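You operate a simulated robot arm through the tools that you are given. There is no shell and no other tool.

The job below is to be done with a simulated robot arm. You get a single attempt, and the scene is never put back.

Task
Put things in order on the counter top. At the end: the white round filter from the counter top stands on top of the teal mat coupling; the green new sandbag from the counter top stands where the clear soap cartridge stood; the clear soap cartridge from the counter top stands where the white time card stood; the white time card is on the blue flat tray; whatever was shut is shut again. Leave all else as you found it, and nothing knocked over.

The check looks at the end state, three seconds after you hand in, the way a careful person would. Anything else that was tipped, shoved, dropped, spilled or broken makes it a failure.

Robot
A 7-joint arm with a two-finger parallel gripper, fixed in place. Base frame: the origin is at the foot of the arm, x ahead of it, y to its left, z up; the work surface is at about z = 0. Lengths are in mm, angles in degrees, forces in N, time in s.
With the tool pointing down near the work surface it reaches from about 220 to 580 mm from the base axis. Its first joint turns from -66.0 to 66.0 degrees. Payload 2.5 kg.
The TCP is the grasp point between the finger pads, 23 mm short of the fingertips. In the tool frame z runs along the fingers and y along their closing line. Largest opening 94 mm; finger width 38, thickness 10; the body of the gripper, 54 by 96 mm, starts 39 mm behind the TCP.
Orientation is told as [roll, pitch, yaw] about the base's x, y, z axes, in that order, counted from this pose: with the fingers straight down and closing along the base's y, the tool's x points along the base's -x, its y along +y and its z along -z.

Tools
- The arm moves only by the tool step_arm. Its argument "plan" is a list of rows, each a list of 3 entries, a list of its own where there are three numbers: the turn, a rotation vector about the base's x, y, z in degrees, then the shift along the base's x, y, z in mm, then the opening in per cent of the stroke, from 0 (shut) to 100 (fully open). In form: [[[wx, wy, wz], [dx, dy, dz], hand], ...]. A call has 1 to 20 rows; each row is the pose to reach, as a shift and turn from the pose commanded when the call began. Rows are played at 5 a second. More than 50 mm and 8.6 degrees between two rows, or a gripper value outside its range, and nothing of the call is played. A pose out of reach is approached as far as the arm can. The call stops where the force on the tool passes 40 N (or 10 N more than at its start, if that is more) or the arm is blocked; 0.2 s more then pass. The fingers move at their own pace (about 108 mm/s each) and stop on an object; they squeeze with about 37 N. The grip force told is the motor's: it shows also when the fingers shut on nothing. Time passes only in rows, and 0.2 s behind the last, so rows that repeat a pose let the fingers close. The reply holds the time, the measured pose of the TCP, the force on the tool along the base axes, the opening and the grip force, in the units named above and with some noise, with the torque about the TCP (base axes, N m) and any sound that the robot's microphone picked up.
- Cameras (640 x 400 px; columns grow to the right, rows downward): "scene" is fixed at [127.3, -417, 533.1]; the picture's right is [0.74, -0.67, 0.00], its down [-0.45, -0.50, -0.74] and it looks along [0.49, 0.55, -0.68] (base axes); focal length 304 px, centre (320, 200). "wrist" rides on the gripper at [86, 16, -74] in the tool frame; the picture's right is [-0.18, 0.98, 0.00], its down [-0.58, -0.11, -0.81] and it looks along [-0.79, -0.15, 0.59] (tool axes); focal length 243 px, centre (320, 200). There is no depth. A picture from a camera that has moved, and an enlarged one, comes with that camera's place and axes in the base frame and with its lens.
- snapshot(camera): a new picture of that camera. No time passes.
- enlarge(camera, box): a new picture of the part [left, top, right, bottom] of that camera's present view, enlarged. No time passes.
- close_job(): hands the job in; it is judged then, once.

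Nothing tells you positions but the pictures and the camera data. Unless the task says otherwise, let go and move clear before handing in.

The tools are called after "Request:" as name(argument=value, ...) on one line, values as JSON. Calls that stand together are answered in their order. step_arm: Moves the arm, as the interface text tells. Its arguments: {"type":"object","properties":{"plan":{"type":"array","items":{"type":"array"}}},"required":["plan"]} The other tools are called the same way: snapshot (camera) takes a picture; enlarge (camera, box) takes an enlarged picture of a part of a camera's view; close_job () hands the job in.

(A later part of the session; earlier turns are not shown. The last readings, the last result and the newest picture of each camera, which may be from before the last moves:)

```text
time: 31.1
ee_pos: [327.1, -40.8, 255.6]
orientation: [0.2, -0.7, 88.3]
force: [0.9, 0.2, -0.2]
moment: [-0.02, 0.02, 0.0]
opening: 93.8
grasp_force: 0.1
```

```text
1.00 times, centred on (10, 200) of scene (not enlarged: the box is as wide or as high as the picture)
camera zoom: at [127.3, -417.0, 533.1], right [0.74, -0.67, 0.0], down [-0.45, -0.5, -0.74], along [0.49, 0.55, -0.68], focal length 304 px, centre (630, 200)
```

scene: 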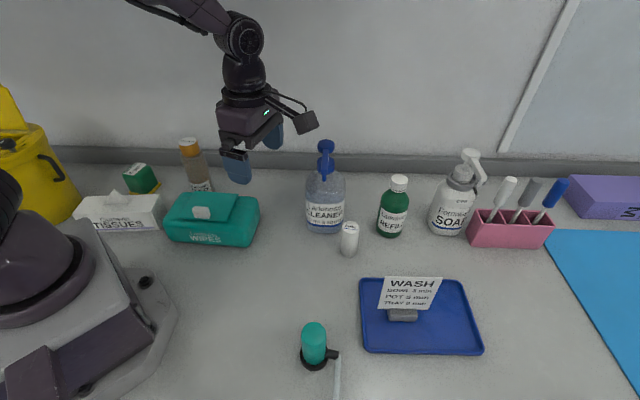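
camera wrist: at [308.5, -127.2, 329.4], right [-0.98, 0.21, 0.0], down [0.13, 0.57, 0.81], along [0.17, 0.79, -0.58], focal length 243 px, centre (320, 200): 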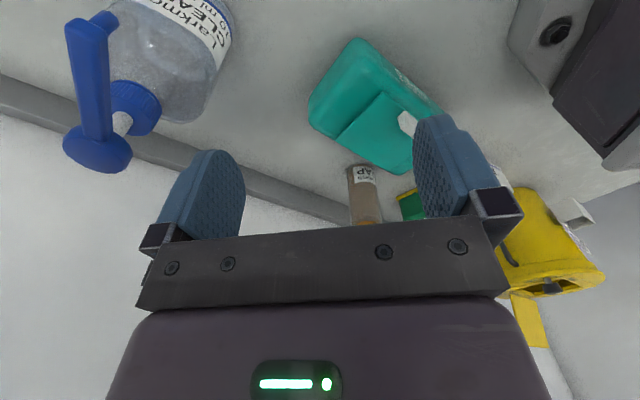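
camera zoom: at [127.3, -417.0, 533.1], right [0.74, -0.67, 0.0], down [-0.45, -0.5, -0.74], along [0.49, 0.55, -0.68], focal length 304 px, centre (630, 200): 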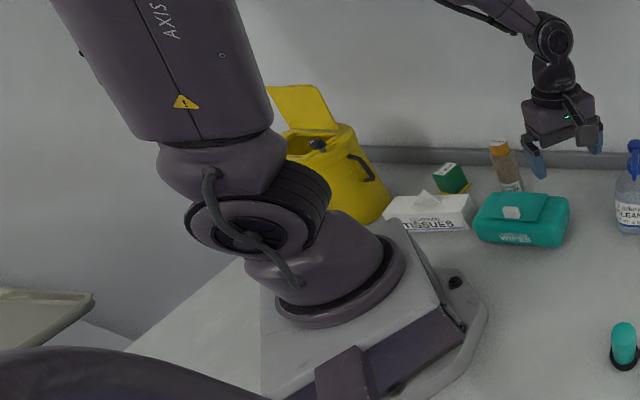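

Request:
enlarge(camera="scene", box=[0, 0, 640, 10])

Request:
enlarge(camera="scene", box=[0, 0, 400, 10])

Request:
enlarge(camera="scene", box=[0, 0, 10, 250])

```text
1.00 times, centred on (320, 5) of scene (not enlarged: the box is as wide or as high as the picture)
camera zoom: at [127.3, -417.0, 533.1], right [0.74, -0.67, 0.0], down [-0.45, -0.5, -0.74], along [0.49, 0.55, -0.68], focal length 304 px, centre (320, 395)
```

zoom: 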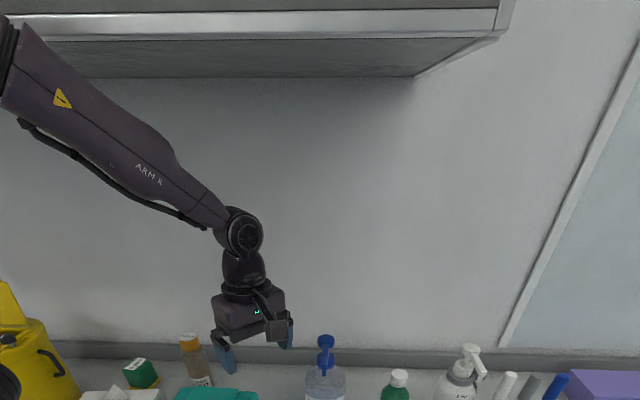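

```text
1.60 times, centred on (200, 5) of scene
camera zoom: at [127.3, -417.0, 533.1], right [0.74, -0.67, 0.0], down [-0.45, -0.5, -0.74], along [0.49, 0.55, -0.68], focal length 486 px, centre (512, 512)
```

zoom: 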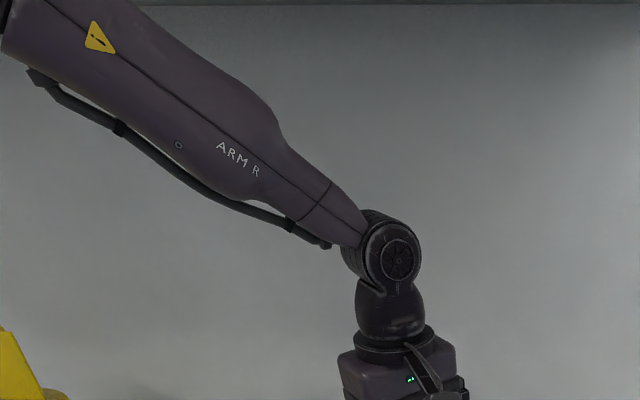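

```text
1.60 times, centred on (5, 125) of scene
camera zoom: at [127.3, -417.0, 533.1], right [0.74, -0.67, 0.0], down [-0.45, -0.5, -0.74], along [0.49, 0.55, -0.68], focal length 486 px, centre (824, 320)
```

zoom: 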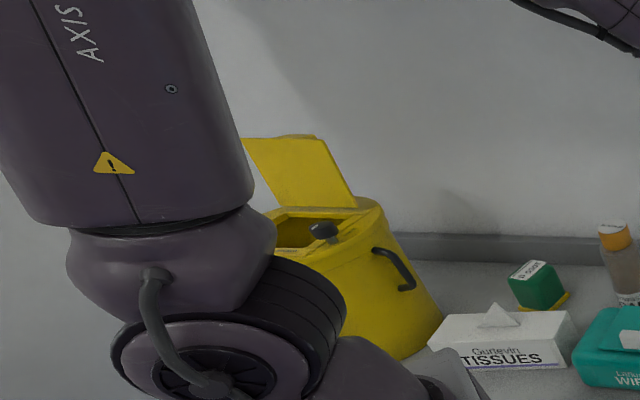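

Now it makes sense. A wall shelf overhead, with its underside near z = 580, catches the elbow whenever the arm turns left with the wrist held high.

On the left side I'll have to work with the wrist low. The gripper will be tilted toward horizontal and will come in along the wall from the right. First I'll level the tool here in free space and turn the yaw back.

Request:
step_arm(plan=[[[-0.7, -0.18, 0], [-5, -4, -10], 100], [[-0.7, -0.18, 0], [-5, -4, -10], 100]])

Request:
step_arm(plan=[[[0, 0, -7.7], [-1, -1, -1], 100], [[0, 0, -15.4], [-2, -2, -2], 100], [[0, 0, -23.1], [-3, -3, -3], 100], [[0, 0, -30.8], [-5, -4, -4], 100], [[0, 0, -38.5], [-7, -5, -6], 100], [[0, 0, -46.2], [-9, -6, -8], 100], [[0, 0, -53.9], [-11, -7, -10], 100], [[0, 0, -61.6], [-13, -8, -12], 100], [[0, 0, -69.3], [-15, -9, -14], 100], [[0, 0, -77], [-17, -10, -16], 100], [[0, 0, -84.7], [-19, -11, -18], 100], [[0, 0, -92.4], [-20, -12, -20], 100], [[0, 0, -100.1], [-20, -13, -20], 100], [[0, 0, -107.8], [-20, -14, -20], 100], [[0, 0, -115.5], [-20, -14, -20], 100], [[0, 0, -123.2], [-20, -14, -20], 100], [[0, 0, -130.9], [-20, -14, -20], 100], [[0, 0, -138.3], [-20, -14, -20], 100], [[0, 0, -138.3], [-20, -14, -20], 100]])

```text
time: 31.7
ee_pos: [323.1, -47.1, 246.1]
orientation: [-0.1, 0.0, 88.5]
force: [-0.1, 0.9, -0.2]
moment: [-0.01, -0.04, 0.02]
opening: 93.7
grasp_force: 0.1
```

```text
time: 35.7
ee_pos: [302.2, -56.6, 225.7]
orientation: [-0.1, 0.0, -50.0]
force: [0.8, -0.7, -0.7]
moment: [-0.02, 0.0, 0.01]
opening: 94.0
grasp_force: 0.0
```

Next I'll tilt the gripper 75° about the horizontal axis at azimuth 40°, lowering it in front of the wipes. That leaves it pointing along the wall with the camera on top.

Request:
step_arm(plan=[[[5.75, 4.82, 0], [-4, 2.6, -5], 100], [[11.5, 9.65, 0], [-8, 5.2, -12], 100], [[17.2, 14.5, 0], [-12, 7.8, -19], 100], [[23, 19.3, 0], [-16, 10.4, -27], 100], [[28.7, 24.1, 0], [-20, 13, -35], 100], [[34.5, 28.9, 0], [-24, 15.6, -43], 100]])

Request:
snapshot(camera="scene")

```text
time: 37.1
ee_pos: [277.3, -42.0, 182.7]
orientation: [0.1, 45.1, -49.7]
force: [0.0, -0.5, -0.8]
moment: [0.01, 0.01, -0.05]
opening: 94.1
grasp_force: 0.0
```

```text
taken
```

scene: 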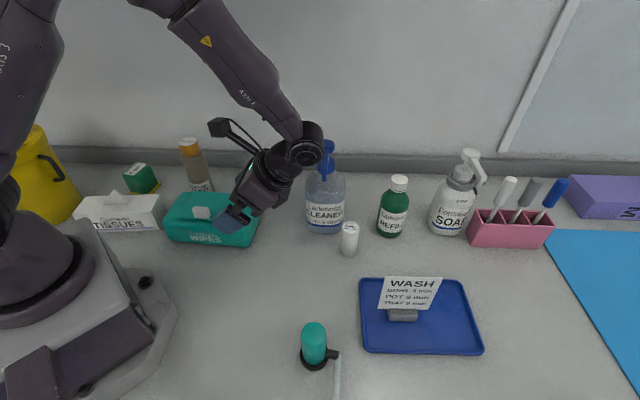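

The tilt works as planned. I'll continue to about 75°.

Request:
step_arm(plan=[[[5.75, 4.82, 0], [-4, 2.6, -9], 100], [[11.5, 9.65, 0], [-8, 5.2, -18], 100], [[17.2, 14.5, 0], [-12, 7.8, -26], 100], [[23, 19.3, 0], [-15, 10.4, -33], 100], [[23, 19.3, 0], [-15, 10.4, -33], 100]])

Request:
snapshot(camera="scene")

Request:
snapshot(camera="wrist")

Request:
enlarge(camera="scene", box=[0, 0, 640, 10])

```text
time: 38.3
ee_pos: [263.5, -32.0, 150.1]
orientation: [0.6, 75.0, -49.4]
force: [-0.1, -0.1, -0.1]
moment: [-0.03, 0.01, -0.02]
opening: 94.0
grasp_force: 0.1
```

```text
taken
```

scene: 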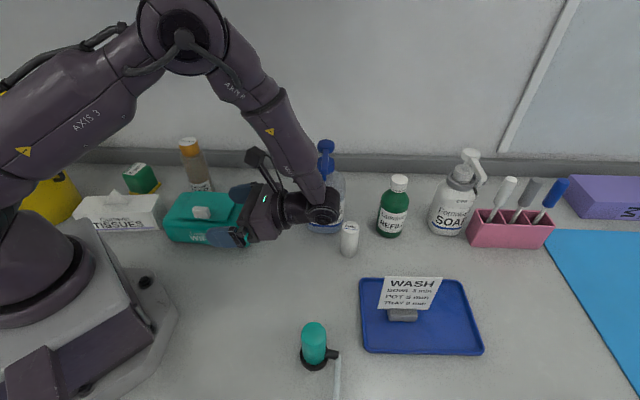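

```text
taken
camera wrist: at [307.0, -59.5, 252.9], right [0.78, 0.6, -0.18], down [0.52, -0.78, -0.36], along [-0.35, 0.19, -0.92], focal length 243 px, centre (320, 200)
```

wrist: 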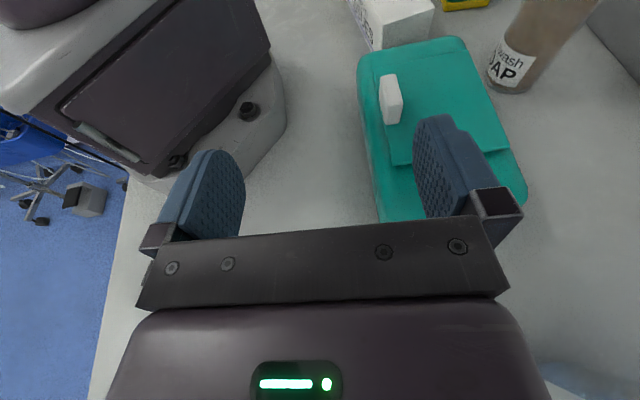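

```text
1.00 times, centred on (320, 5) of scene (not enlarged: the box is as wide or as high as the picture)
camera zoom: at [127.3, -417.0, 533.1], right [0.74, -0.67, 0.0], down [-0.45, -0.5, -0.74], along [0.49, 0.55, -0.68], focal length 304 px, centre (320, 395)
```

zoom: 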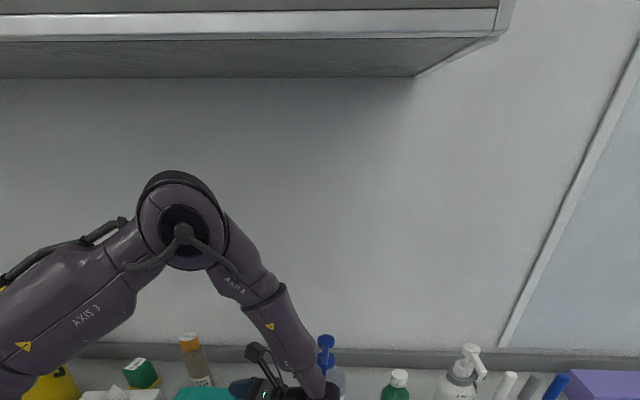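

The elbow now sits well below the shelf, at about z = 470, and the arm tracks the command precisely. I'll turn a bit more toward the bottle's direction and pass between the wipes and the cleaner bottle toward a pre-grasp point.

Request:
step_arm(plan=[[[0, 0, -5], [4, 20, 0], 100], [[0, 0, -10], [9, 42, 0], 100], [[0, 0, -15], [16, 82, 0], 100], [[0, 0, -15], [26, 117, 0], 100], [[0, 0, -15], [36, 152, 0], 100], [[0, 0, -15], [46, 182, 0], 100], [[0, 0, -15], [46, 182, 0], 100]])

Request:
snapshot(camera="wrist")

Request:
snapshot(camera="scene")

Request:
enlarge(camera="scene", box=[0, 0, 640, 10])

```text
time: 39.9
ee_pos: [309.5, 150.0, 150.5]
orientation: [0.5, 75.1, -64.4]
force: [-0.2, 0.2, -0.3]
moment: [0.0, 0.0, -0.01]
opening: 94.0
grasp_force: 0.1
```

```text
taken
camera wrist: at [344.9, 111.2, 252.9], right [0.91, 0.37, -0.18], down [0.3, -0.89, -0.35], along [-0.29, 0.27, -0.92], focal length 243 px, centre (320, 200)
```

wrist: 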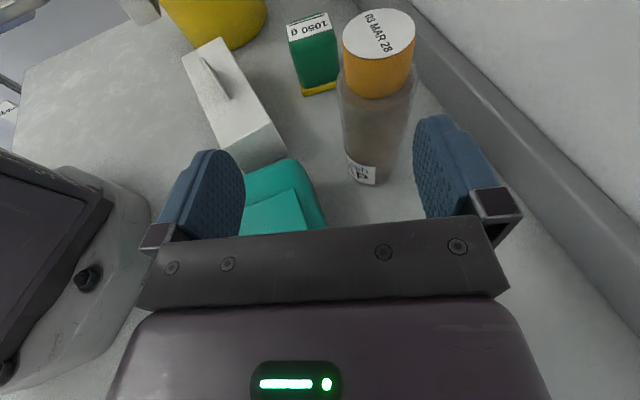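

```text
taken
```

scene: 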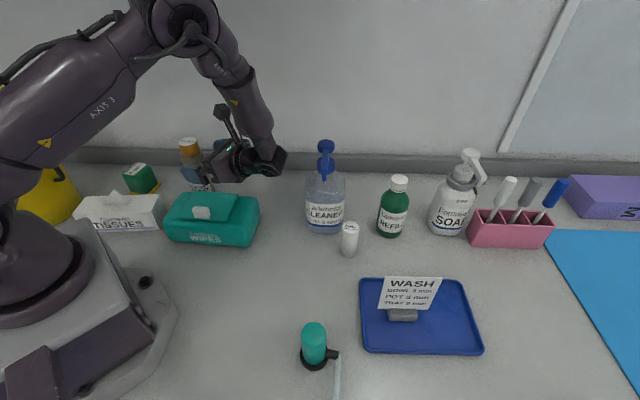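

```text
1.00 times, centred on (320, 5) of scene (not enlarged: the box is as wide or as high as the picture)
camera zoom: at [127.4, -417.0, 533.1], right [0.74, -0.67, 0.0], down [-0.45, -0.5, -0.74], along [0.49, 0.55, -0.68], focal length 304 px, centre (320, 395)
```

zoom: 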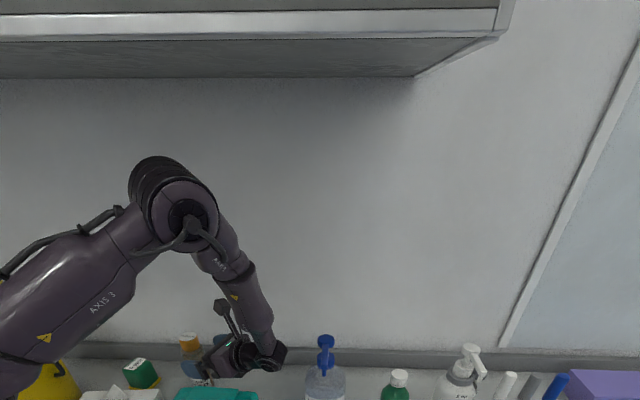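

I have a clear view of both targets now. I'll enlarge it to measure the bottle precisely.

Request:
enlarge(camera="wrist", box=[270, 0, 470, 200])

Request:
enlarge(camera="scene", box=[110, 120, 270, 220])

```text
2.00 times, centred on (370, 100) of wrist
camera zoom: at [344.9, 111.2, 252.9], right [0.91, 0.37, -0.18], down [0.3, -0.89, -0.35], along [-0.29, 0.27, -0.92], focal length 485 px, centre (220, 400)
```

zoom: 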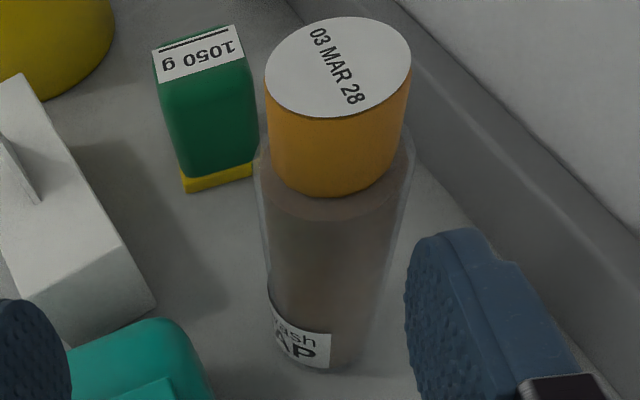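

```text
4.00 times, centred on (190, 170) of scene
camera zoom: at [127.4, -417.0, 533.1], right [0.74, -0.67, 0.0], down [-0.45, -0.5, -0.74], along [0.49, 0.55, -0.68], focal length 1216 px, centre (840, 320)
```

zoom: 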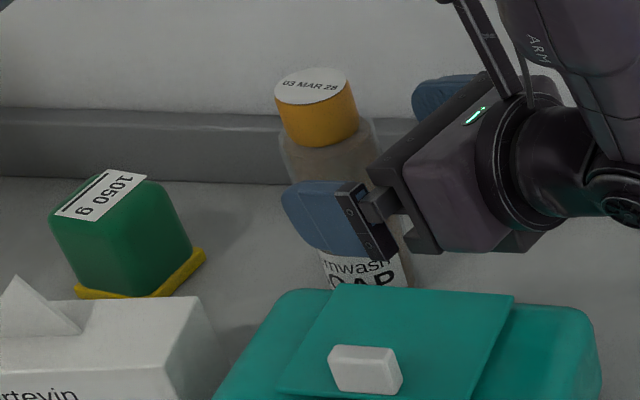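

The bottle's axis is at (308, 246.5), it is about 153 mm tall and 55 mm wide, and both cameras agree. I'll go to the pre-grasp point 75 mm short of it and lower to grip height.

Request:
step_arm(plan=[[[0, 0, 0], [15, 14, 0], 100], [[0, 0, 0], [30.3, 28.5, 0], 100], [[0, 0, 0], [30.3, 28.5, -20], 100], [[0, 0, 0], [30.3, 28.5, -40], 100], [[0, 0, 0], [30.3, 28.5, -57], 100], [[0, 0, 0], [30.3, 28.5, -57], 100]])

Request:
snapshot(camera="wrist")

Request:
snapshot(camera="scene")

```text
time: 41.3
ee_pos: [337.5, 178.2, 92.7]
orientation: [0.8, 75.3, -64.2]
force: [2.8, 4.1, 19.0]
moment: [-0.72, 0.8, -0.09]
opening: 92.1
grasp_force: 0.1
```

```text
taken
camera wrist: at [374.1, 139.8, 196.7], right [0.91, 0.37, -0.17], down [0.3, -0.89, -0.36], along [-0.29, 0.27, -0.92], focal length 243 px, centre (320, 200)
```

wrist: 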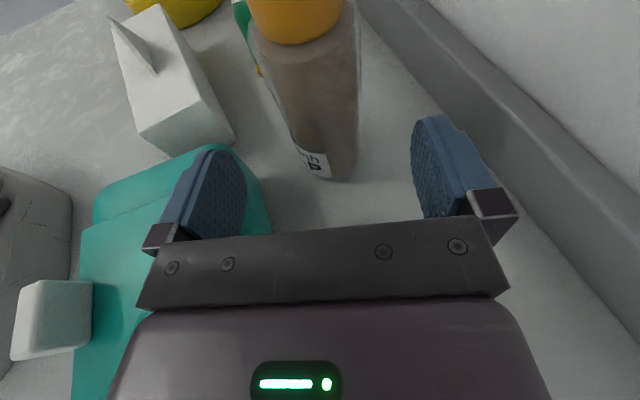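

```text
taken
```

scene: 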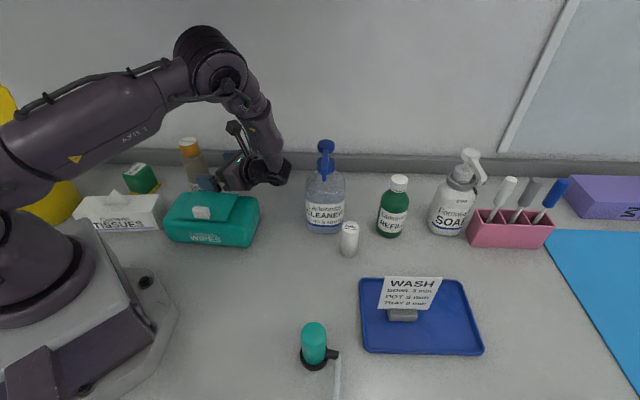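

The inner finger is pressing on the edge of the wipes pack, with about 19 N upward. I'll raise straight up at once and re-plan.

Request:
step_arm(plan=[[[0, 0, 0], [0, 0, 12], 100], [[0, 0, 0], [0, 0, 30], 100], [[0, 0, 0], [0, 0, 30], 100]])

Request:
snapshot(camera="wrist")

Request:
enlarge(camera="scene", box=[150, 160, 290, 260])

```text
time: 42.1
ee_pos: [339.0, 177.5, 122.8]
orientation: [0.4, 75.0, -64.6]
force: [0.9, 0.3, 0.2]
moment: [-0.03, 0.0, -0.02]
opening: 94.2
grasp_force: 0.0
```

```text
taken
camera wrist: at [373.9, 139.2, 225.9], right [0.91, 0.37, -0.18], down [0.3, -0.89, -0.35], along [-0.29, 0.27, -0.92], focal length 243 px, centre (320, 200)
```

wrist: 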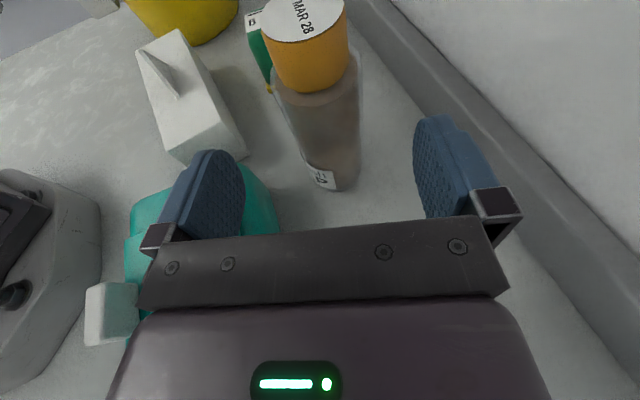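

```text
4.00 times, centred on (220, 210) of scene
camera zoom: at [127.3, -417.0, 533.1], right [0.74, -0.67, 0.0], down [-0.45, -0.5, -0.74], along [0.49, 0.55, -0.68], focal length 1216 px, centre (720, 160)
```

zoom: 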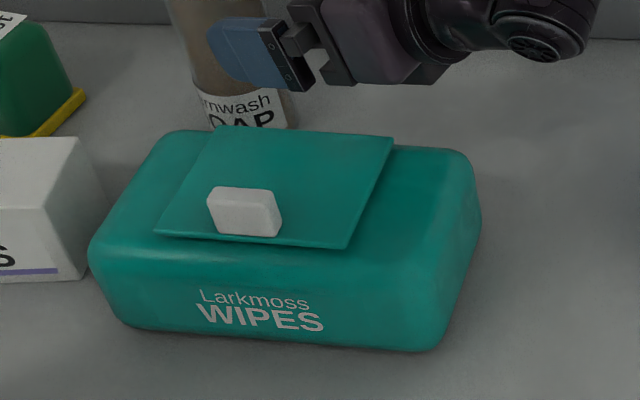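

The wipes pack is where it was. I'll go forward at this height so the bottle sits between the fingers, past the wipes, and only then lower.

Request:
step_arm(plan=[[[0, 0, 0], [-10, 22, 2], 100], [[0, 0, 0], [-20, 44, 2], 100], [[0, 0, 0], [-29, 64.5, 2], 100], [[0, 0, 0], [-29, 64.5, 2], 100]])

Request:
snapshot(camera="wrist")

Request:
enlarge(camera="scene", box=[130, 110, 290, 210])

```text
time: 43.1
ee_pos: [309.8, 244.7, 127.0]
orientation: [0.4, 75.0, -64.3]
force: [-0.4, -0.4, -0.1]
moment: [0.01, 0.01, 0.02]
opening: 94.1
grasp_force: 0.0
```

```text
taken
camera wrist: at [345.4, 205.1, 228.5], right [0.91, 0.37, -0.18], down [0.3, -0.89, -0.35], along [-0.29, 0.27, -0.92], focal length 243 px, centre (320, 200)
```

wrist: 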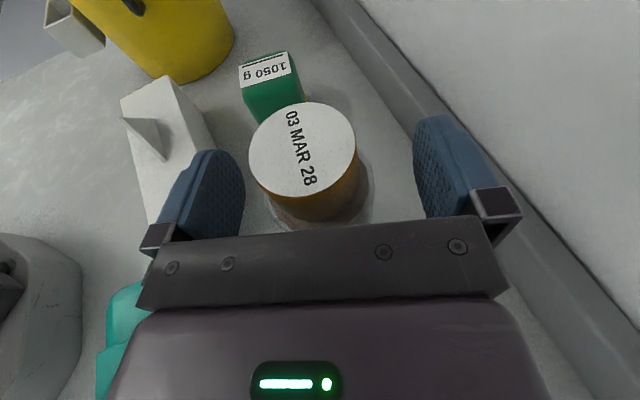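

```text
4.00 times, centred on (210, 160) of scene
camera zoom: at [127.3, -417.0, 533.1], right [0.74, -0.67, 0.0], down [-0.45, -0.5, -0.74], along [0.49, 0.55, -0.68], focal length 1216 px, centre (760, 360)
```

zoom: 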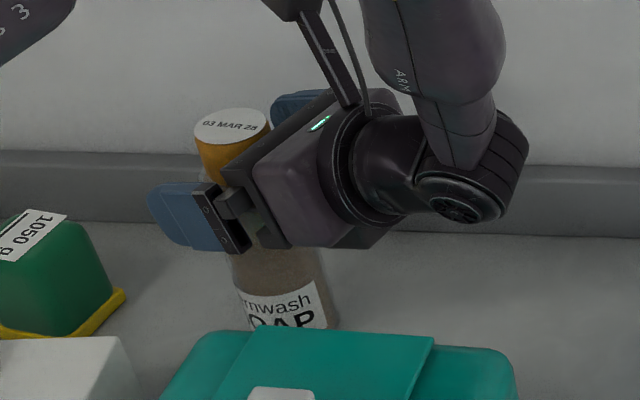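

The bottle is well placed between the pads. I'll make a small centring correction and lower to grip the body below the shoulder.

Request:
step_arm(plan=[[[0, 0, 0], [-0.2, -3.4, 0], 100], [[0, 0, 0], [-0.2, -3.4, -15], 100], [[0, 0, 0], [-0.2, -3.4, -30], 100], [[0, 0, 0], [-0.2, -3.4, -30], 80], [[0, 0, 0], [-0.2, -3.4, -30], 70], [[0, 0, 0], [-0.2, -3.4, -30], 70]])

Request:
snapshot(camera="wrist")

```text
time: 44.5
ee_pos: [310.5, 240.1, 94.8]
orientation: [0.6, 75.0, -64.4]
force: [0.6, -0.2, -0.2]
moment: [0.0, 0.01, -0.04]
opening: 66.0
grasp_force: 0.0
```

```text
taken
camera wrist: at [345.4, 201.7, 197.7], right [0.91, 0.37, -0.18], down [0.3, -0.89, -0.35], along [-0.29, 0.27, -0.92], focal length 243 px, centre (320, 200)
```

wrist: 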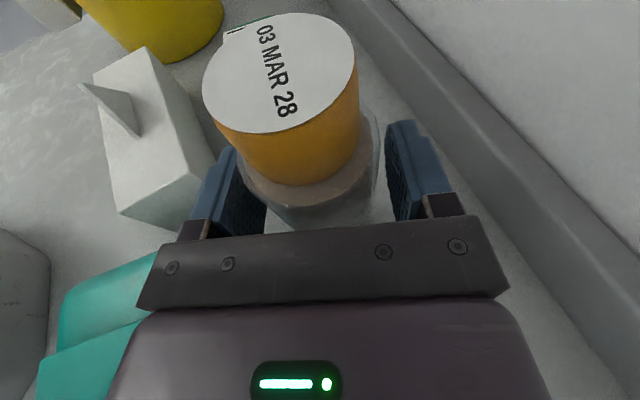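

The bottle is centred, so I'll close on it.

Request:
step_arm(plan=[[[0, 0, 0], [0, 0, 0], 62], [[0, 0, 0], [0, 0, 0], 58], [[0, 0, 0], [0, 0, 0], 54], [[0, 0, 0], [0, 0, 0], 40], [[0, 0, 0], [0, 0, 0], 20], [[0, 0, 0], [0, 0, 0], 20]])

Request:
snapshot(camera="wrist")

```text
time: 45.9
ee_pos: [309.0, 240.6, 95.1]
orientation: [0.5, 75.2, -64.4]
force: [-0.4, 0.2, 0.9]
moment: [-0.04, 0.18, 0.02]
opening: 54.6
grasp_force: 36.8
```

```text
taken
camera wrist: at [345.4, 201.7, 197.7], right [0.91, 0.37, -0.18], down [0.3, -0.89, -0.35], along [-0.29, 0.27, -0.92], focal length 243 px, centre (320, 200)
```

wrist: 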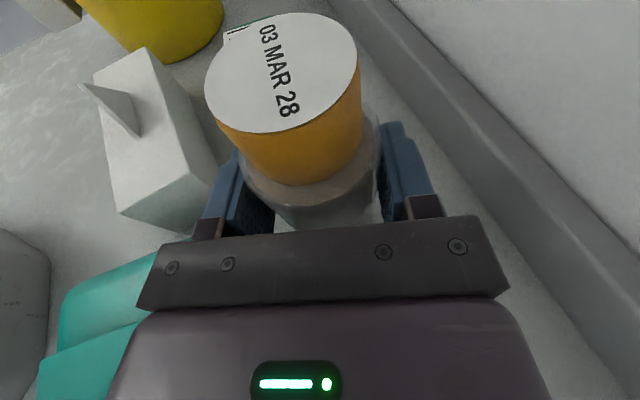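

The bottle is gripped firmly with no side force. I'll lift it straight up above the height of the wipes.

Request:
step_arm(plan=[[[0, 0, 0], [0, 0, 5], 20], [[0, 0, 0], [0, 0, 20], 20], [[0, 0, 0], [0, 0, 45], 20], [[0, 0, 0], [0, 0, 70], 20], [[0, 0, 0], [0, 0, 93], 20], [[0, 0, 0], [0, 0, 93], 20]])

Request:
snapshot(camera="scene")

Request:
snapshot(camera="wrist")

```text
time: 47.3
ee_pos: [310.4, 240.2, 188.3]
orientation: [0.3, 75.0, -64.6]
force: [-0.8, -0.2, -4.2]
moment: [-0.03, 0.0, 0.03]
opening: 55.1
grasp_force: 37.2
```

```text
taken
```

scene: 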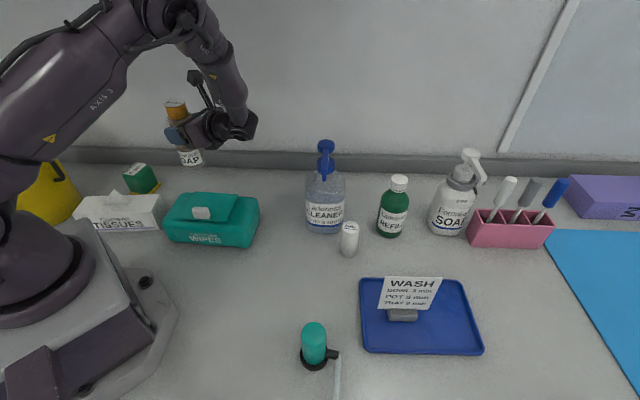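

```text
taken
camera wrist: at [345.4, 202.6, 291.3], right [0.91, 0.37, -0.18], down [0.3, -0.89, -0.35], along [-0.29, 0.27, -0.92], focal length 243 px, centre (320, 200)
```

wrist: 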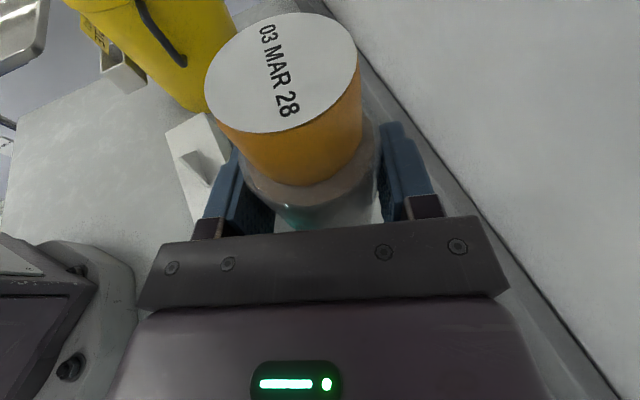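

The bottle is held securely and weighs about 0.4 kg. I'll carry it out over the wipes' end, between the wipes and the cleaner, to the old card spot, turning the tool a little on the way.

Request:
step_arm(plan=[[[0, 0, 0], [0, -25, 0], 20], [[0, 0, 0], [0, -58, 0], 20], [[0, 0, 0], [0, -90, 0], 20], [[0, 0, 0], [-7, -125, 0], 20], [[0, 0, 0], [-15, -160, 0], 20], [[0, 0, 3], [-23, -187, 0], 20], [[0, 0, 6], [-31, -214, 0], 20], [[0, 0, 10], [-40, -240, 0], 20], [[0, 0, 17], [-45, -270, 0], 20], [[0, 0, 25], [-46, -300, 0], 20], [[0, 0, 30], [-38, -333, 0], 20], [[0, 0, 35], [-27, -366, 0], 20], [[0, 0, 35], [-27, -366, 0], 20]])

Request:
snapshot(camera="scene")

Request:
snapshot(camera="wrist")

```text
time: 50.1
ee_pos: [283.4, -125.4, 187.5]
orientation: [0.4, 75.1, -29.2]
force: [-1.5, -0.3, -3.4]
moment: [-0.02, 0.01, -0.01]
opening: 54.5
grasp_force: 37.2
```

```text
taken
```

scene: 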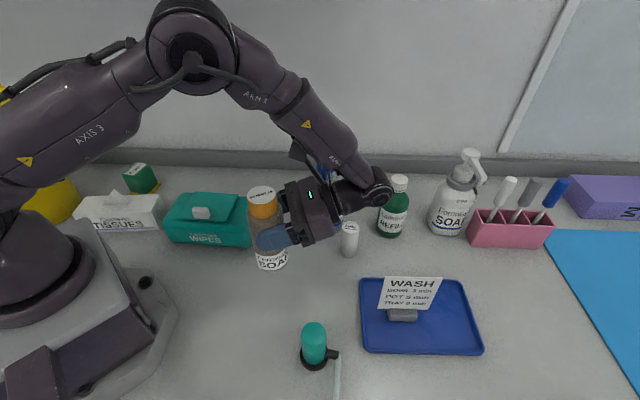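

```text
taken
camera wrist: at [334.6, -136.2, 289.9], right [0.53, 0.83, -0.18], down [0.75, -0.56, -0.35], along [-0.39, 0.06, -0.92], focal length 243 px, centre (320, 200)
```

wrist: 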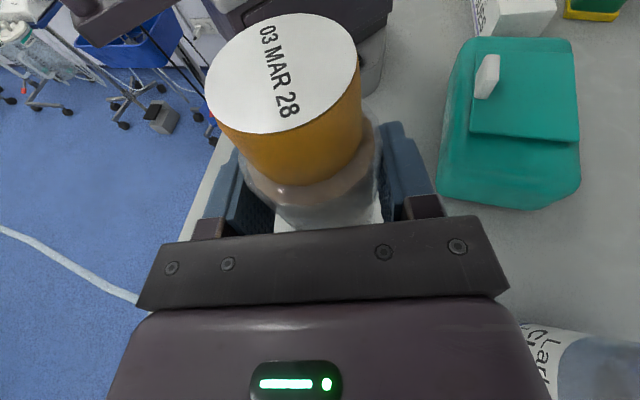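

The bottle is directly over the old card spot at (278, -122). I'll lower it, with small steps at the end.

Request:
step_arm(plan=[[[0, 0, 0], [0, 0, -25], 20], [[0, 0, 0], [0, 0, -50], 20], [[0, 0, 0], [0, 0, -72], 20], [[0, 0, 0], [0, 0, -86], 20], [[0, 0, 0], [0, 0, -89], 20], [[0, 0, 0], [0, 0, -89], 20]])

Request:
step_arm(plan=[[[0, 0, 0], [0, 0, -1.5], 20], [[0, 0, 0], [0, 0, -1.5], 20]])

Request:
step_arm(plan=[[[0, 0, 0], [0, 0, -1.2], 20], [[0, 0, 0], [0, 0, -1.2], 20]])

```text
time: 51.5
ee_pos: [284.2, -126.6, 99.3]
orientation: [0.7, 75.1, -29.3]
force: [0.6, -0.5, -3.5]
moment: [-0.01, 0.01, -0.02]
opening: 54.9
grasp_force: 36.6
```

```text
time: 52.1
ee_pos: [284.3, -126.3, 97.7]
orientation: [0.5, 74.9, -29.4]
force: [-1.4, 0.4, -3.5]
moment: [-0.02, -0.01, 0.02]
opening: 54.5
grasp_force: 36.9
```

```text
time: 52.7
ee_pos: [283.5, -126.3, 97.6]
orientation: [0.6, 75.0, -29.3]
force: [0.0, -0.3, -4.1]
moment: [0.03, 0.05, 0.0]
opening: 54.6
grasp_force: 36.8
```

Request:
step_arm(plan=[[[0, 0, 0], [0, 0, -1], 20], [[0, 0, 0], [0, 0, -1], 20]])

Request:
enlarge(camera="scene", box=[210, 210, 370, 310])

```text
time: 53.3
ee_pos: [283.8, -126.7, 94.5]
orientation: [0.5, 75.1, -29.3]
force: [-0.6, 0.1, 3.5]
moment: [-0.04, 0.17, -0.02]
opening: 54.7
grasp_force: 36.6
```

```text
4.00 times, centred on (290, 260) of scene
camera zoom: at [127.3, -417.0, 533.1], right [0.74, -0.67, 0.0], down [-0.45, -0.5, -0.74], along [0.49, 0.55, -0.68], focal length 1216 px, centre (440, -40)
```

zoom: 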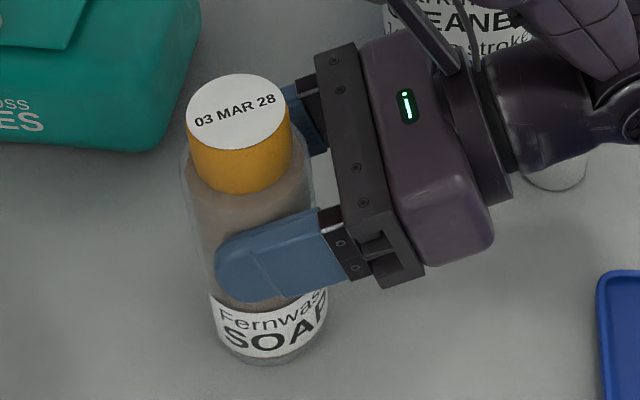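

Request:
snapshot(camera="wrist")

Request:
enlarge(camera="scene", box=[230, 215, 320, 305])

```text
taken
camera wrist: at [334.4, -137.2, 197.9], right [0.53, 0.83, -0.18], down [0.75, -0.56, -0.35], along [-0.39, 0.06, -0.92], focal length 243 px, centre (320, 200)
```

wrist: 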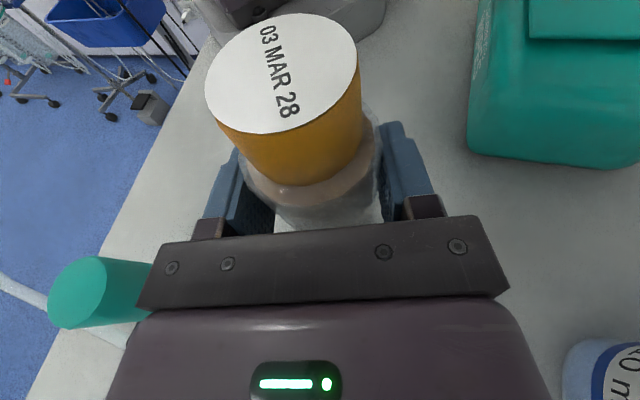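

```text
4.44 times, centred on (275, 260) of scene
camera zoom: at [127.3, -417.0, 533.1], right [0.74, -0.67, 0.0], down [-0.45, -0.5, -0.74], along [0.49, 0.55, -0.68], focal length 1351 px, centre (520, -67)
```

zoom: 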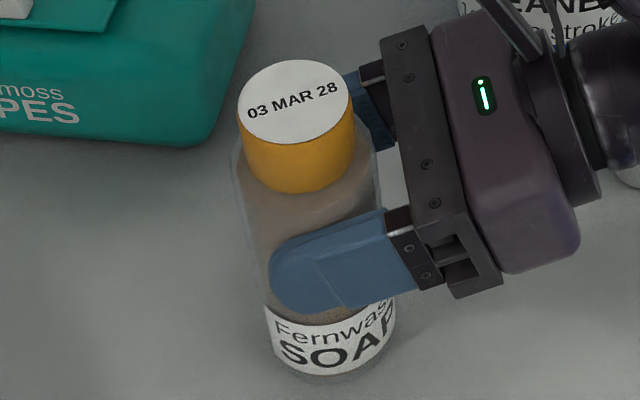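

The bottle is upright and touching the counter. I'll release it gently and back the gripper straight out.

Request:
step_arm(plan=[[[0, 0, 0], [0, 0, 0.5], 56], [[0, 0, 0], [0, 0, 0.5], 62], [[0, 0, 0], [0, 0, 0.5], 75], [[0, 0, 0], [0, 0, 0.5], 95], [[0, 0, 0], [0, 0, 0.5], 95]])

Request:
snapshot(camera="wrist")

Request:
enlarge(camera="scene", box=[230, 215, 320, 305])

```text
time: 54.5
ee_pos: [283.2, -127.4, 95.8]
orientation: [0.5, 75.0, -29.4]
force: [-0.3, 0.8, 0.6]
moment: [0.01, 0.01, -0.05]
opening: 89.1
grasp_force: 0.0
```

```text
taken
camera wrist: at [334.1, -137.3, 198.0], right [0.53, 0.83, -0.18], down [0.75, -0.56, -0.35], along [-0.39, 0.06, -0.92], focal length 243 px, centre (320, 200)
```

wrist: 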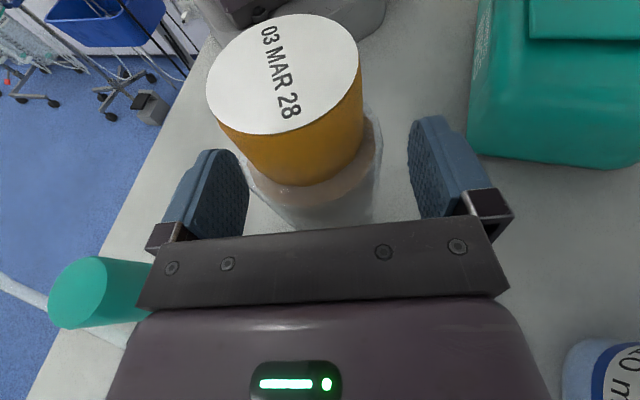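

```text
4.44 times, centred on (275, 260) of scene
camera zoom: at [127.3, -417.0, 533.1], right [0.74, -0.67, 0.0], down [-0.45, -0.5, -0.74], along [0.49, 0.55, -0.68], focal length 1351 px, centre (520, -67)
```

zoom: 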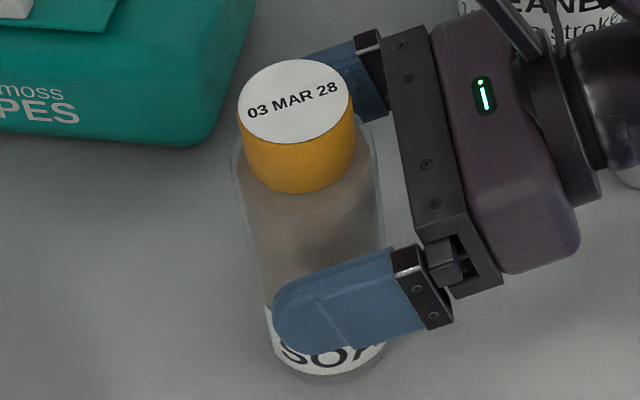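

The cartridge is standing on its own at the card's old spot. I'll raise the gripper vertically off it, then return along the same low-wrist route toward the green sandbag.

Request:
step_arm(plan=[[[0, 0, 0], [0, 0, 35], 95], [[0, 0, 0], [0, 0, 70], 95], [[0, 0, 0], [0, 0, 102], 95], [[0, 0, 0], [0, 0, 102], 95]])

Request:
step_arm(plan=[[[0, 0, -5], [-3, 30, 0], 100], [[0, 0, -12], [-8, 60, 0], 100], [[0, 0, -19], [-12, 92, 0], 100], [[0, 0, -26], [-10, 120, -20], 100], [[0, 0, -33], [-6, 150, -40], 100], [[0, 0, -35], [5, 185, -46], 100], [[0, 0, -35], [18, 225, -46], 100], [[0, 0, -35], [27, 265, -46], 100], [[0, 0, -35], [27, 265, -46], 100]])

Request:
snapshot(camera="wrist")

Request:
snapshot(camera="scene")

```text
time: 55.5
ee_pos: [282.3, -126.0, 199.6]
orientation: [0.5, 75.2, -29.4]
force: [0.0, -0.5, -0.1]
moment: [0.02, 0.0, -0.01]
opening: 89.4
grasp_force: 0.0
```

```text
time: 57.5
ee_pos: [312.6, 139.2, 153.9]
orientation: [0.5, 75.0, -64.5]
force: [0.2, -0.3, 0.3]
moment: [0.02, -0.03, 0.01]
opening: 93.8
grasp_force: 0.1
```

```text
taken
camera wrist: at [347.6, 100.9, 255.1], right [0.91, 0.37, -0.18], down [0.3, -0.89, -0.35], along [-0.29, 0.27, -0.92], focal length 243 px, centre (320, 200)
```

wrist: 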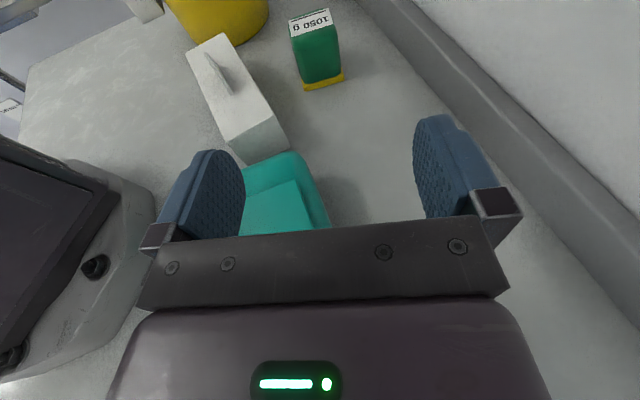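

```text
taken
```

scene: 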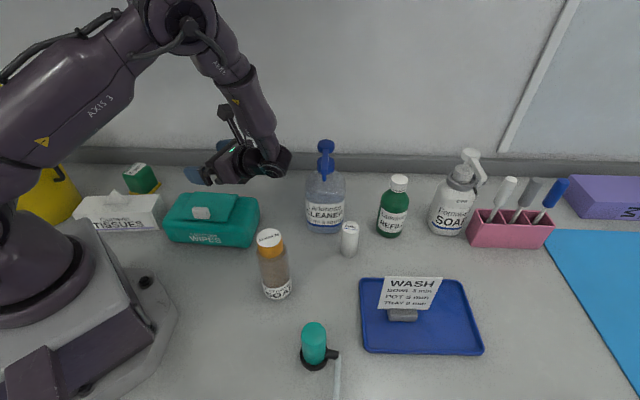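

Request:
enlarge(camera="wrist", box=[260, 0, 380, 100])

Request:
enlarge(camera="scene", box=[100, 140, 200, 210])

```text
4.00 times, centred on (320, 50) of wrist
camera zoom: at [347.6, 100.9, 255.1], right [0.91, 0.37, -0.18], down [0.3, -0.89, -0.35], along [-0.29, 0.27, -0.92], focal length 970 px, centre (320, 800)
```

zoom: 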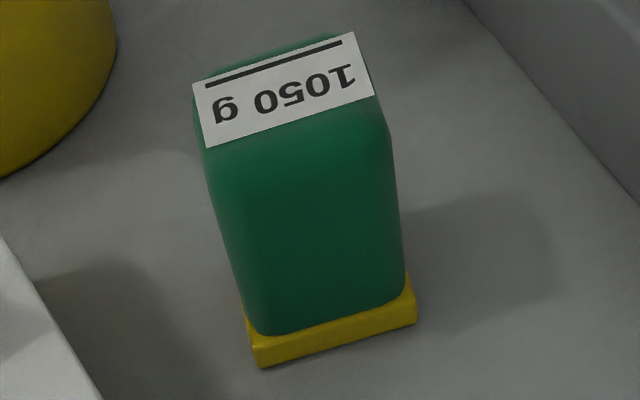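

```text
5.71 times, centred on (150, 175) of scene
camera zoom: at [127.4, -417.0, 533.1], right [0.74, -0.67, 0.0], down [-0.45, -0.5, -0.74], along [0.49, 0.55, -0.68], focal length 1737 px, centre (1291, 343)
```

zoom: 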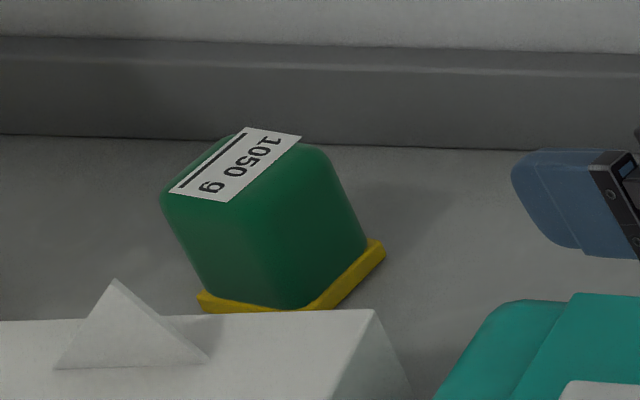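

Request:
enlarge(camera="wrist", box=[295, 40, 355, 100])

```text
6.67 times, centred on (325, 70) of wrist
camera zoom: at [347.6, 100.9, 255.1], right [0.91, 0.37, -0.18], down [0.3, -0.89, -0.35], along [-0.29, 0.27, -0.92], focal length 1618 px, centre (287, 1067)
```

zoom: 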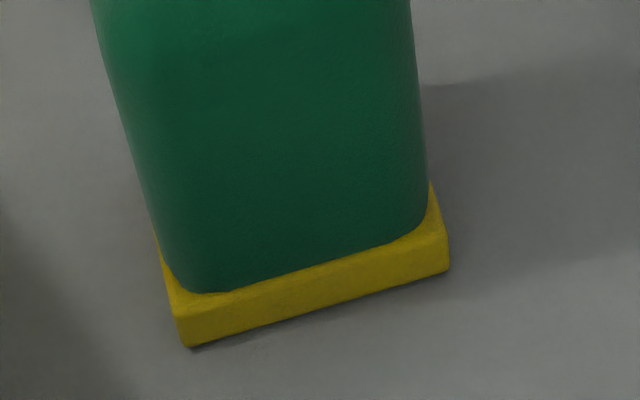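

The sandbag block spans about 57 x 58 mm and is 74 mm tall. It is centred near (193, 359) and turned about 32°. I'll reduce the tilt to 60°, align with the block, and fly over it at a safe height.

Request:
step_arm(plan=[[[-6.8, -3.2, 0], [-5, 10, -6], 100], [[-13.6, -6.4, 0], [-10, 20, -12], 100], [[-13.6, -6.4, 0], [-10, 20, -12], 100]])

Request:
step_arm(plan=[[[0, 0, 2.5], [-18, 33, -4], 100], [[0, 0, 5], [-36, 66, -8], 100], [[0, 0, 7], [-54, 98, -12], 100], [[0, 0, 7], [-62, 113, -14], 100], [[0, 0, 7], [-62, 113, -14], 100]])

Request:
snapshot(camera="wrist")

Request:
snapshot(camera="scene")

```text
time: 58.3
ee_pos: [301.7, 158.2, 138.6]
orientation: [0.3, 59.9, -64.6]
force: [0.9, -0.4, 0.3]
moment: [0.03, -0.01, -0.03]
opening: 94.1
grasp_force: 0.0
```

```text
time: 59.5
ee_pos: [239.4, 272.1, 126.8]
orientation: [0.2, 60.0, -57.7]
force: [0.5, 0.6, 0.0]
moment: [0.02, 0.0, 0.0]
opening: 94.1
grasp_force: 0.1
```

```text
taken
camera wrist: at [263.3, 262.7, 239.9], right [0.88, 0.45, -0.16], down [0.43, -0.9, -0.1], along [-0.19, 0.02, -0.98], focal length 243 px, centre (320, 200)
```

wrist: 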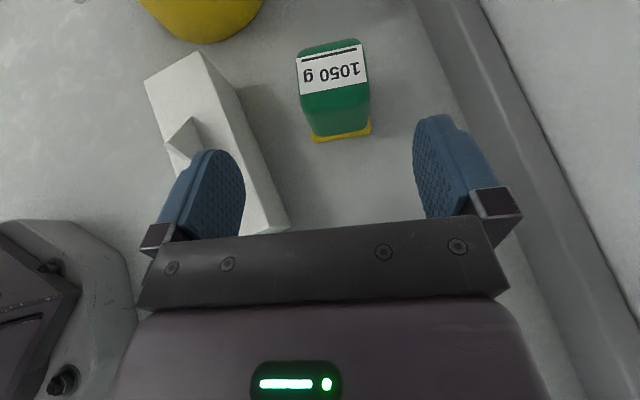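

```text
taken
```

scene: 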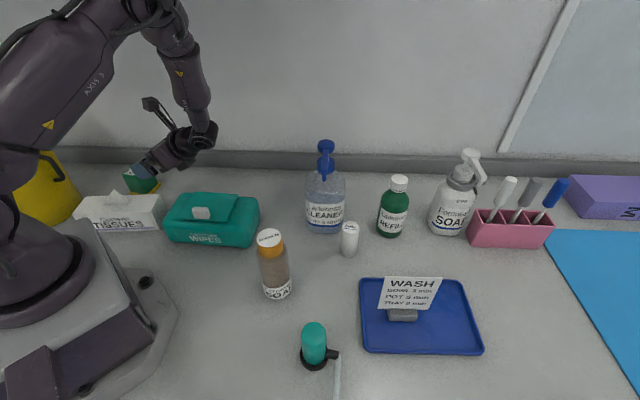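

Request:
enlarge(camera="wrist", box=[265, 20, 405, 160])

```text
2.86 times, centred on (335, 90) of wrist
camera zoom: at [263.3, 262.7, 239.9], right [0.88, 0.45, -0.16], down [0.43, -0.9, -0.1], along [-0.19, 0.02, -0.98], focal length 693 px, centre (277, 514)
```

zoom: 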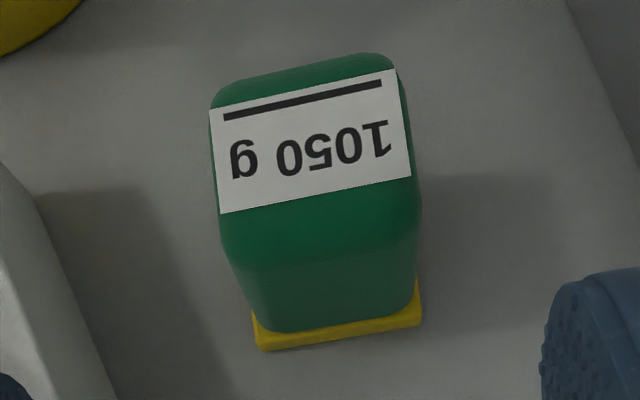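

The block's centre is refined to about (195.5, 355), with its edges at azimuth 33.7°. I'll move directly over it, still above its top.

Request:
step_arm(plan=[[[0, 0, 0.7], [-20, 38, -3], 100], [[0, 0, 1.4], [-41.7, 79.6, -7], 100], [[0, 0, 1.4], [-41.7, 79.6, -7], 100]])

Request:
snapshot(camera="wrist")

Request:
enlarge(camera="scene", box=[60, 110, 220, 220])

```text
time: 60.3
ee_pos: [194.1, 353.5, 119.0]
orientation: [0.3, 60.0, -56.3]
force: [0.0, 0.3, -0.2]
moment: [-0.05, -0.01, 0.0]
opening: 94.0
grasp_force: 0.0
```

```text
taken
camera wrist: at [219.8, 344.2, 231.1], right [0.87, 0.47, -0.16], down [0.46, -0.88, -0.1], along [-0.19, 0.02, -0.98], focal length 243 px, centre (320, 200)
```

wrist: 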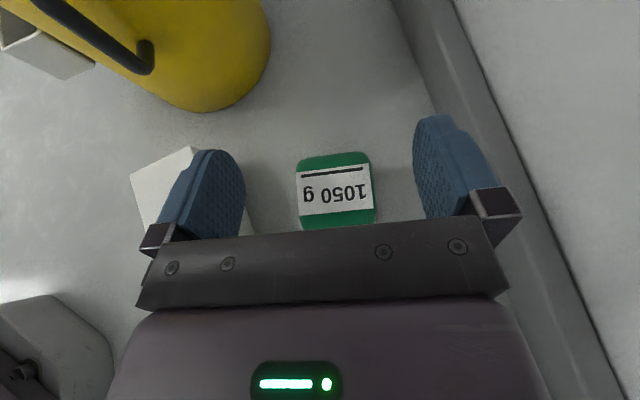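

```text
3.64 times, centred on (140, 165) of scene
camera zoom: at [127.4, -417.0, 533.1], right [0.74, -0.67, 0.0], down [-0.45, -0.5, -0.74], along [0.49, 0.55, -0.68], focal length 1105 px, centre (974, 327)
```

zoom: 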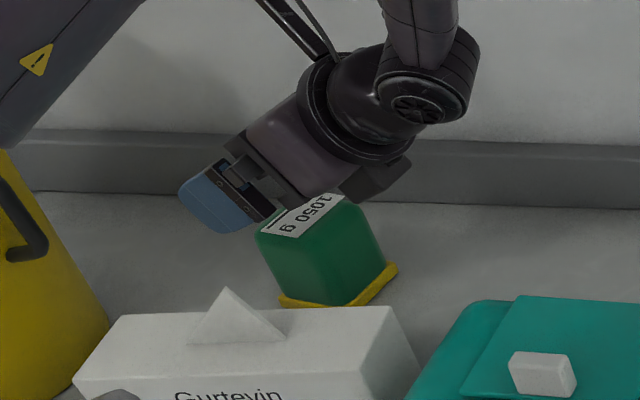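

I'll apply a small centring correction of about 3 mm, descend around the block, and partly close.

Request:
step_arm(plan=[[[0, 0, 0], [5, -2, -10], 100], [[0, 0, 0], [5, -2, -35], 100], [[0, 0, 0], [5, -2, -60], 100], [[0, 0, 0], [5, -2, -73], 100], [[0, 0, 0], [5, -2, -73], 100]])

Request:
snapshot(camera="wrist")

Request:
enlarge(camera="scene", box=[60, 110, 220, 220])

```text
time: 61.5
ee_pos: [202.0, 351.0, 47.3]
orientation: [0.3, 60.0, -56.1]
force: [-0.9, -0.2, -0.3]
moment: [0.0, -0.03, 0.02]
opening: 93.8
grasp_force: 0.1
```

```text
taken
camera wrist: at [226.5, 342.0, 159.0], right [0.87, 0.47, -0.16], down [0.46, -0.88, -0.1], along [-0.19, 0.02, -0.98], focal length 243 px, centre (320, 200)
```

wrist: 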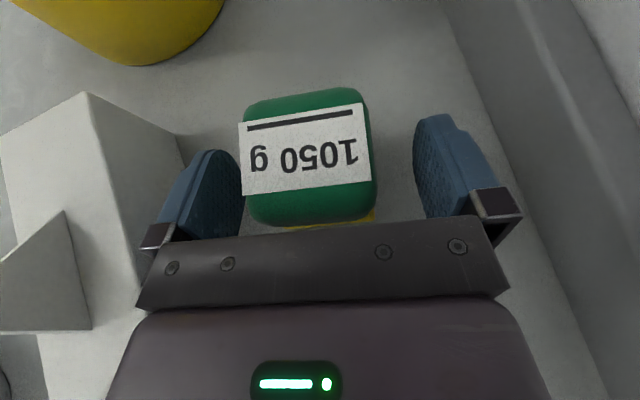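

```text
3.64 times, centred on (140, 165) of scene
camera zoom: at [127.3, -417.0, 533.1], right [0.74, -0.67, 0.0], down [-0.45, -0.5, -0.74], along [0.49, 0.55, -0.68], focal length 1105 px, centre (974, 327)
```

zoom: 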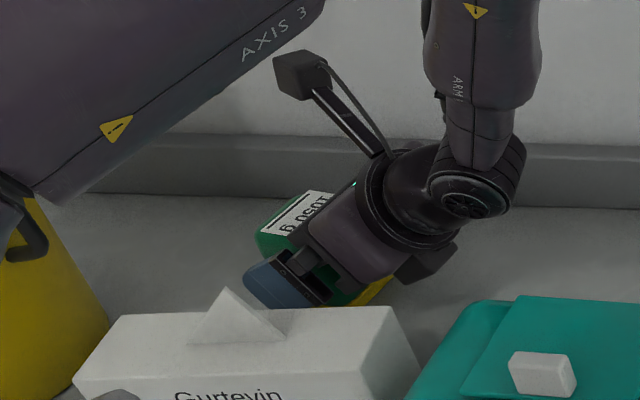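

The block is centred between the fingers, so I'll close on it.

Request:
step_arm(plan=[[[0, 0, 0], [0, 0, 0], 75], [[0, 0, 0], [0, 0, 0], 64], [[0, 0, 0], [0, 0, 0], 58], [[0, 0, 0], [0, 0, 0], 52], [[0, 0, 0], [0, 0, 0], 40], [[0, 0, 0], [0, 0, 0], 20], [[0, 0, 0], [0, 0, 0], 10], [[0, 0, 0], [0, 0, 0], 10]])

Request:
snapshot(camera="wrist")

```text
time: 63.3
ee_pos: [202.9, 350.8, 47.5]
orientation: [0.4, 59.9, -56.2]
force: [-3.2, 0.4, -0.3]
moment: [0.05, 0.27, 0.03]
opening: 55.9
grasp_force: 37.0
```

```text
taken
camera wrist: at [226.5, 342.1, 159.2], right [0.87, 0.47, -0.16], down [0.46, -0.88, -0.1], along [-0.19, 0.02, -0.98], focal length 243 px, centre (320, 200)
```

wrist: 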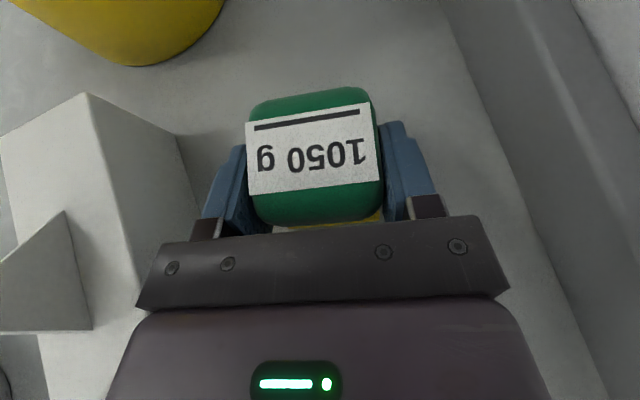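

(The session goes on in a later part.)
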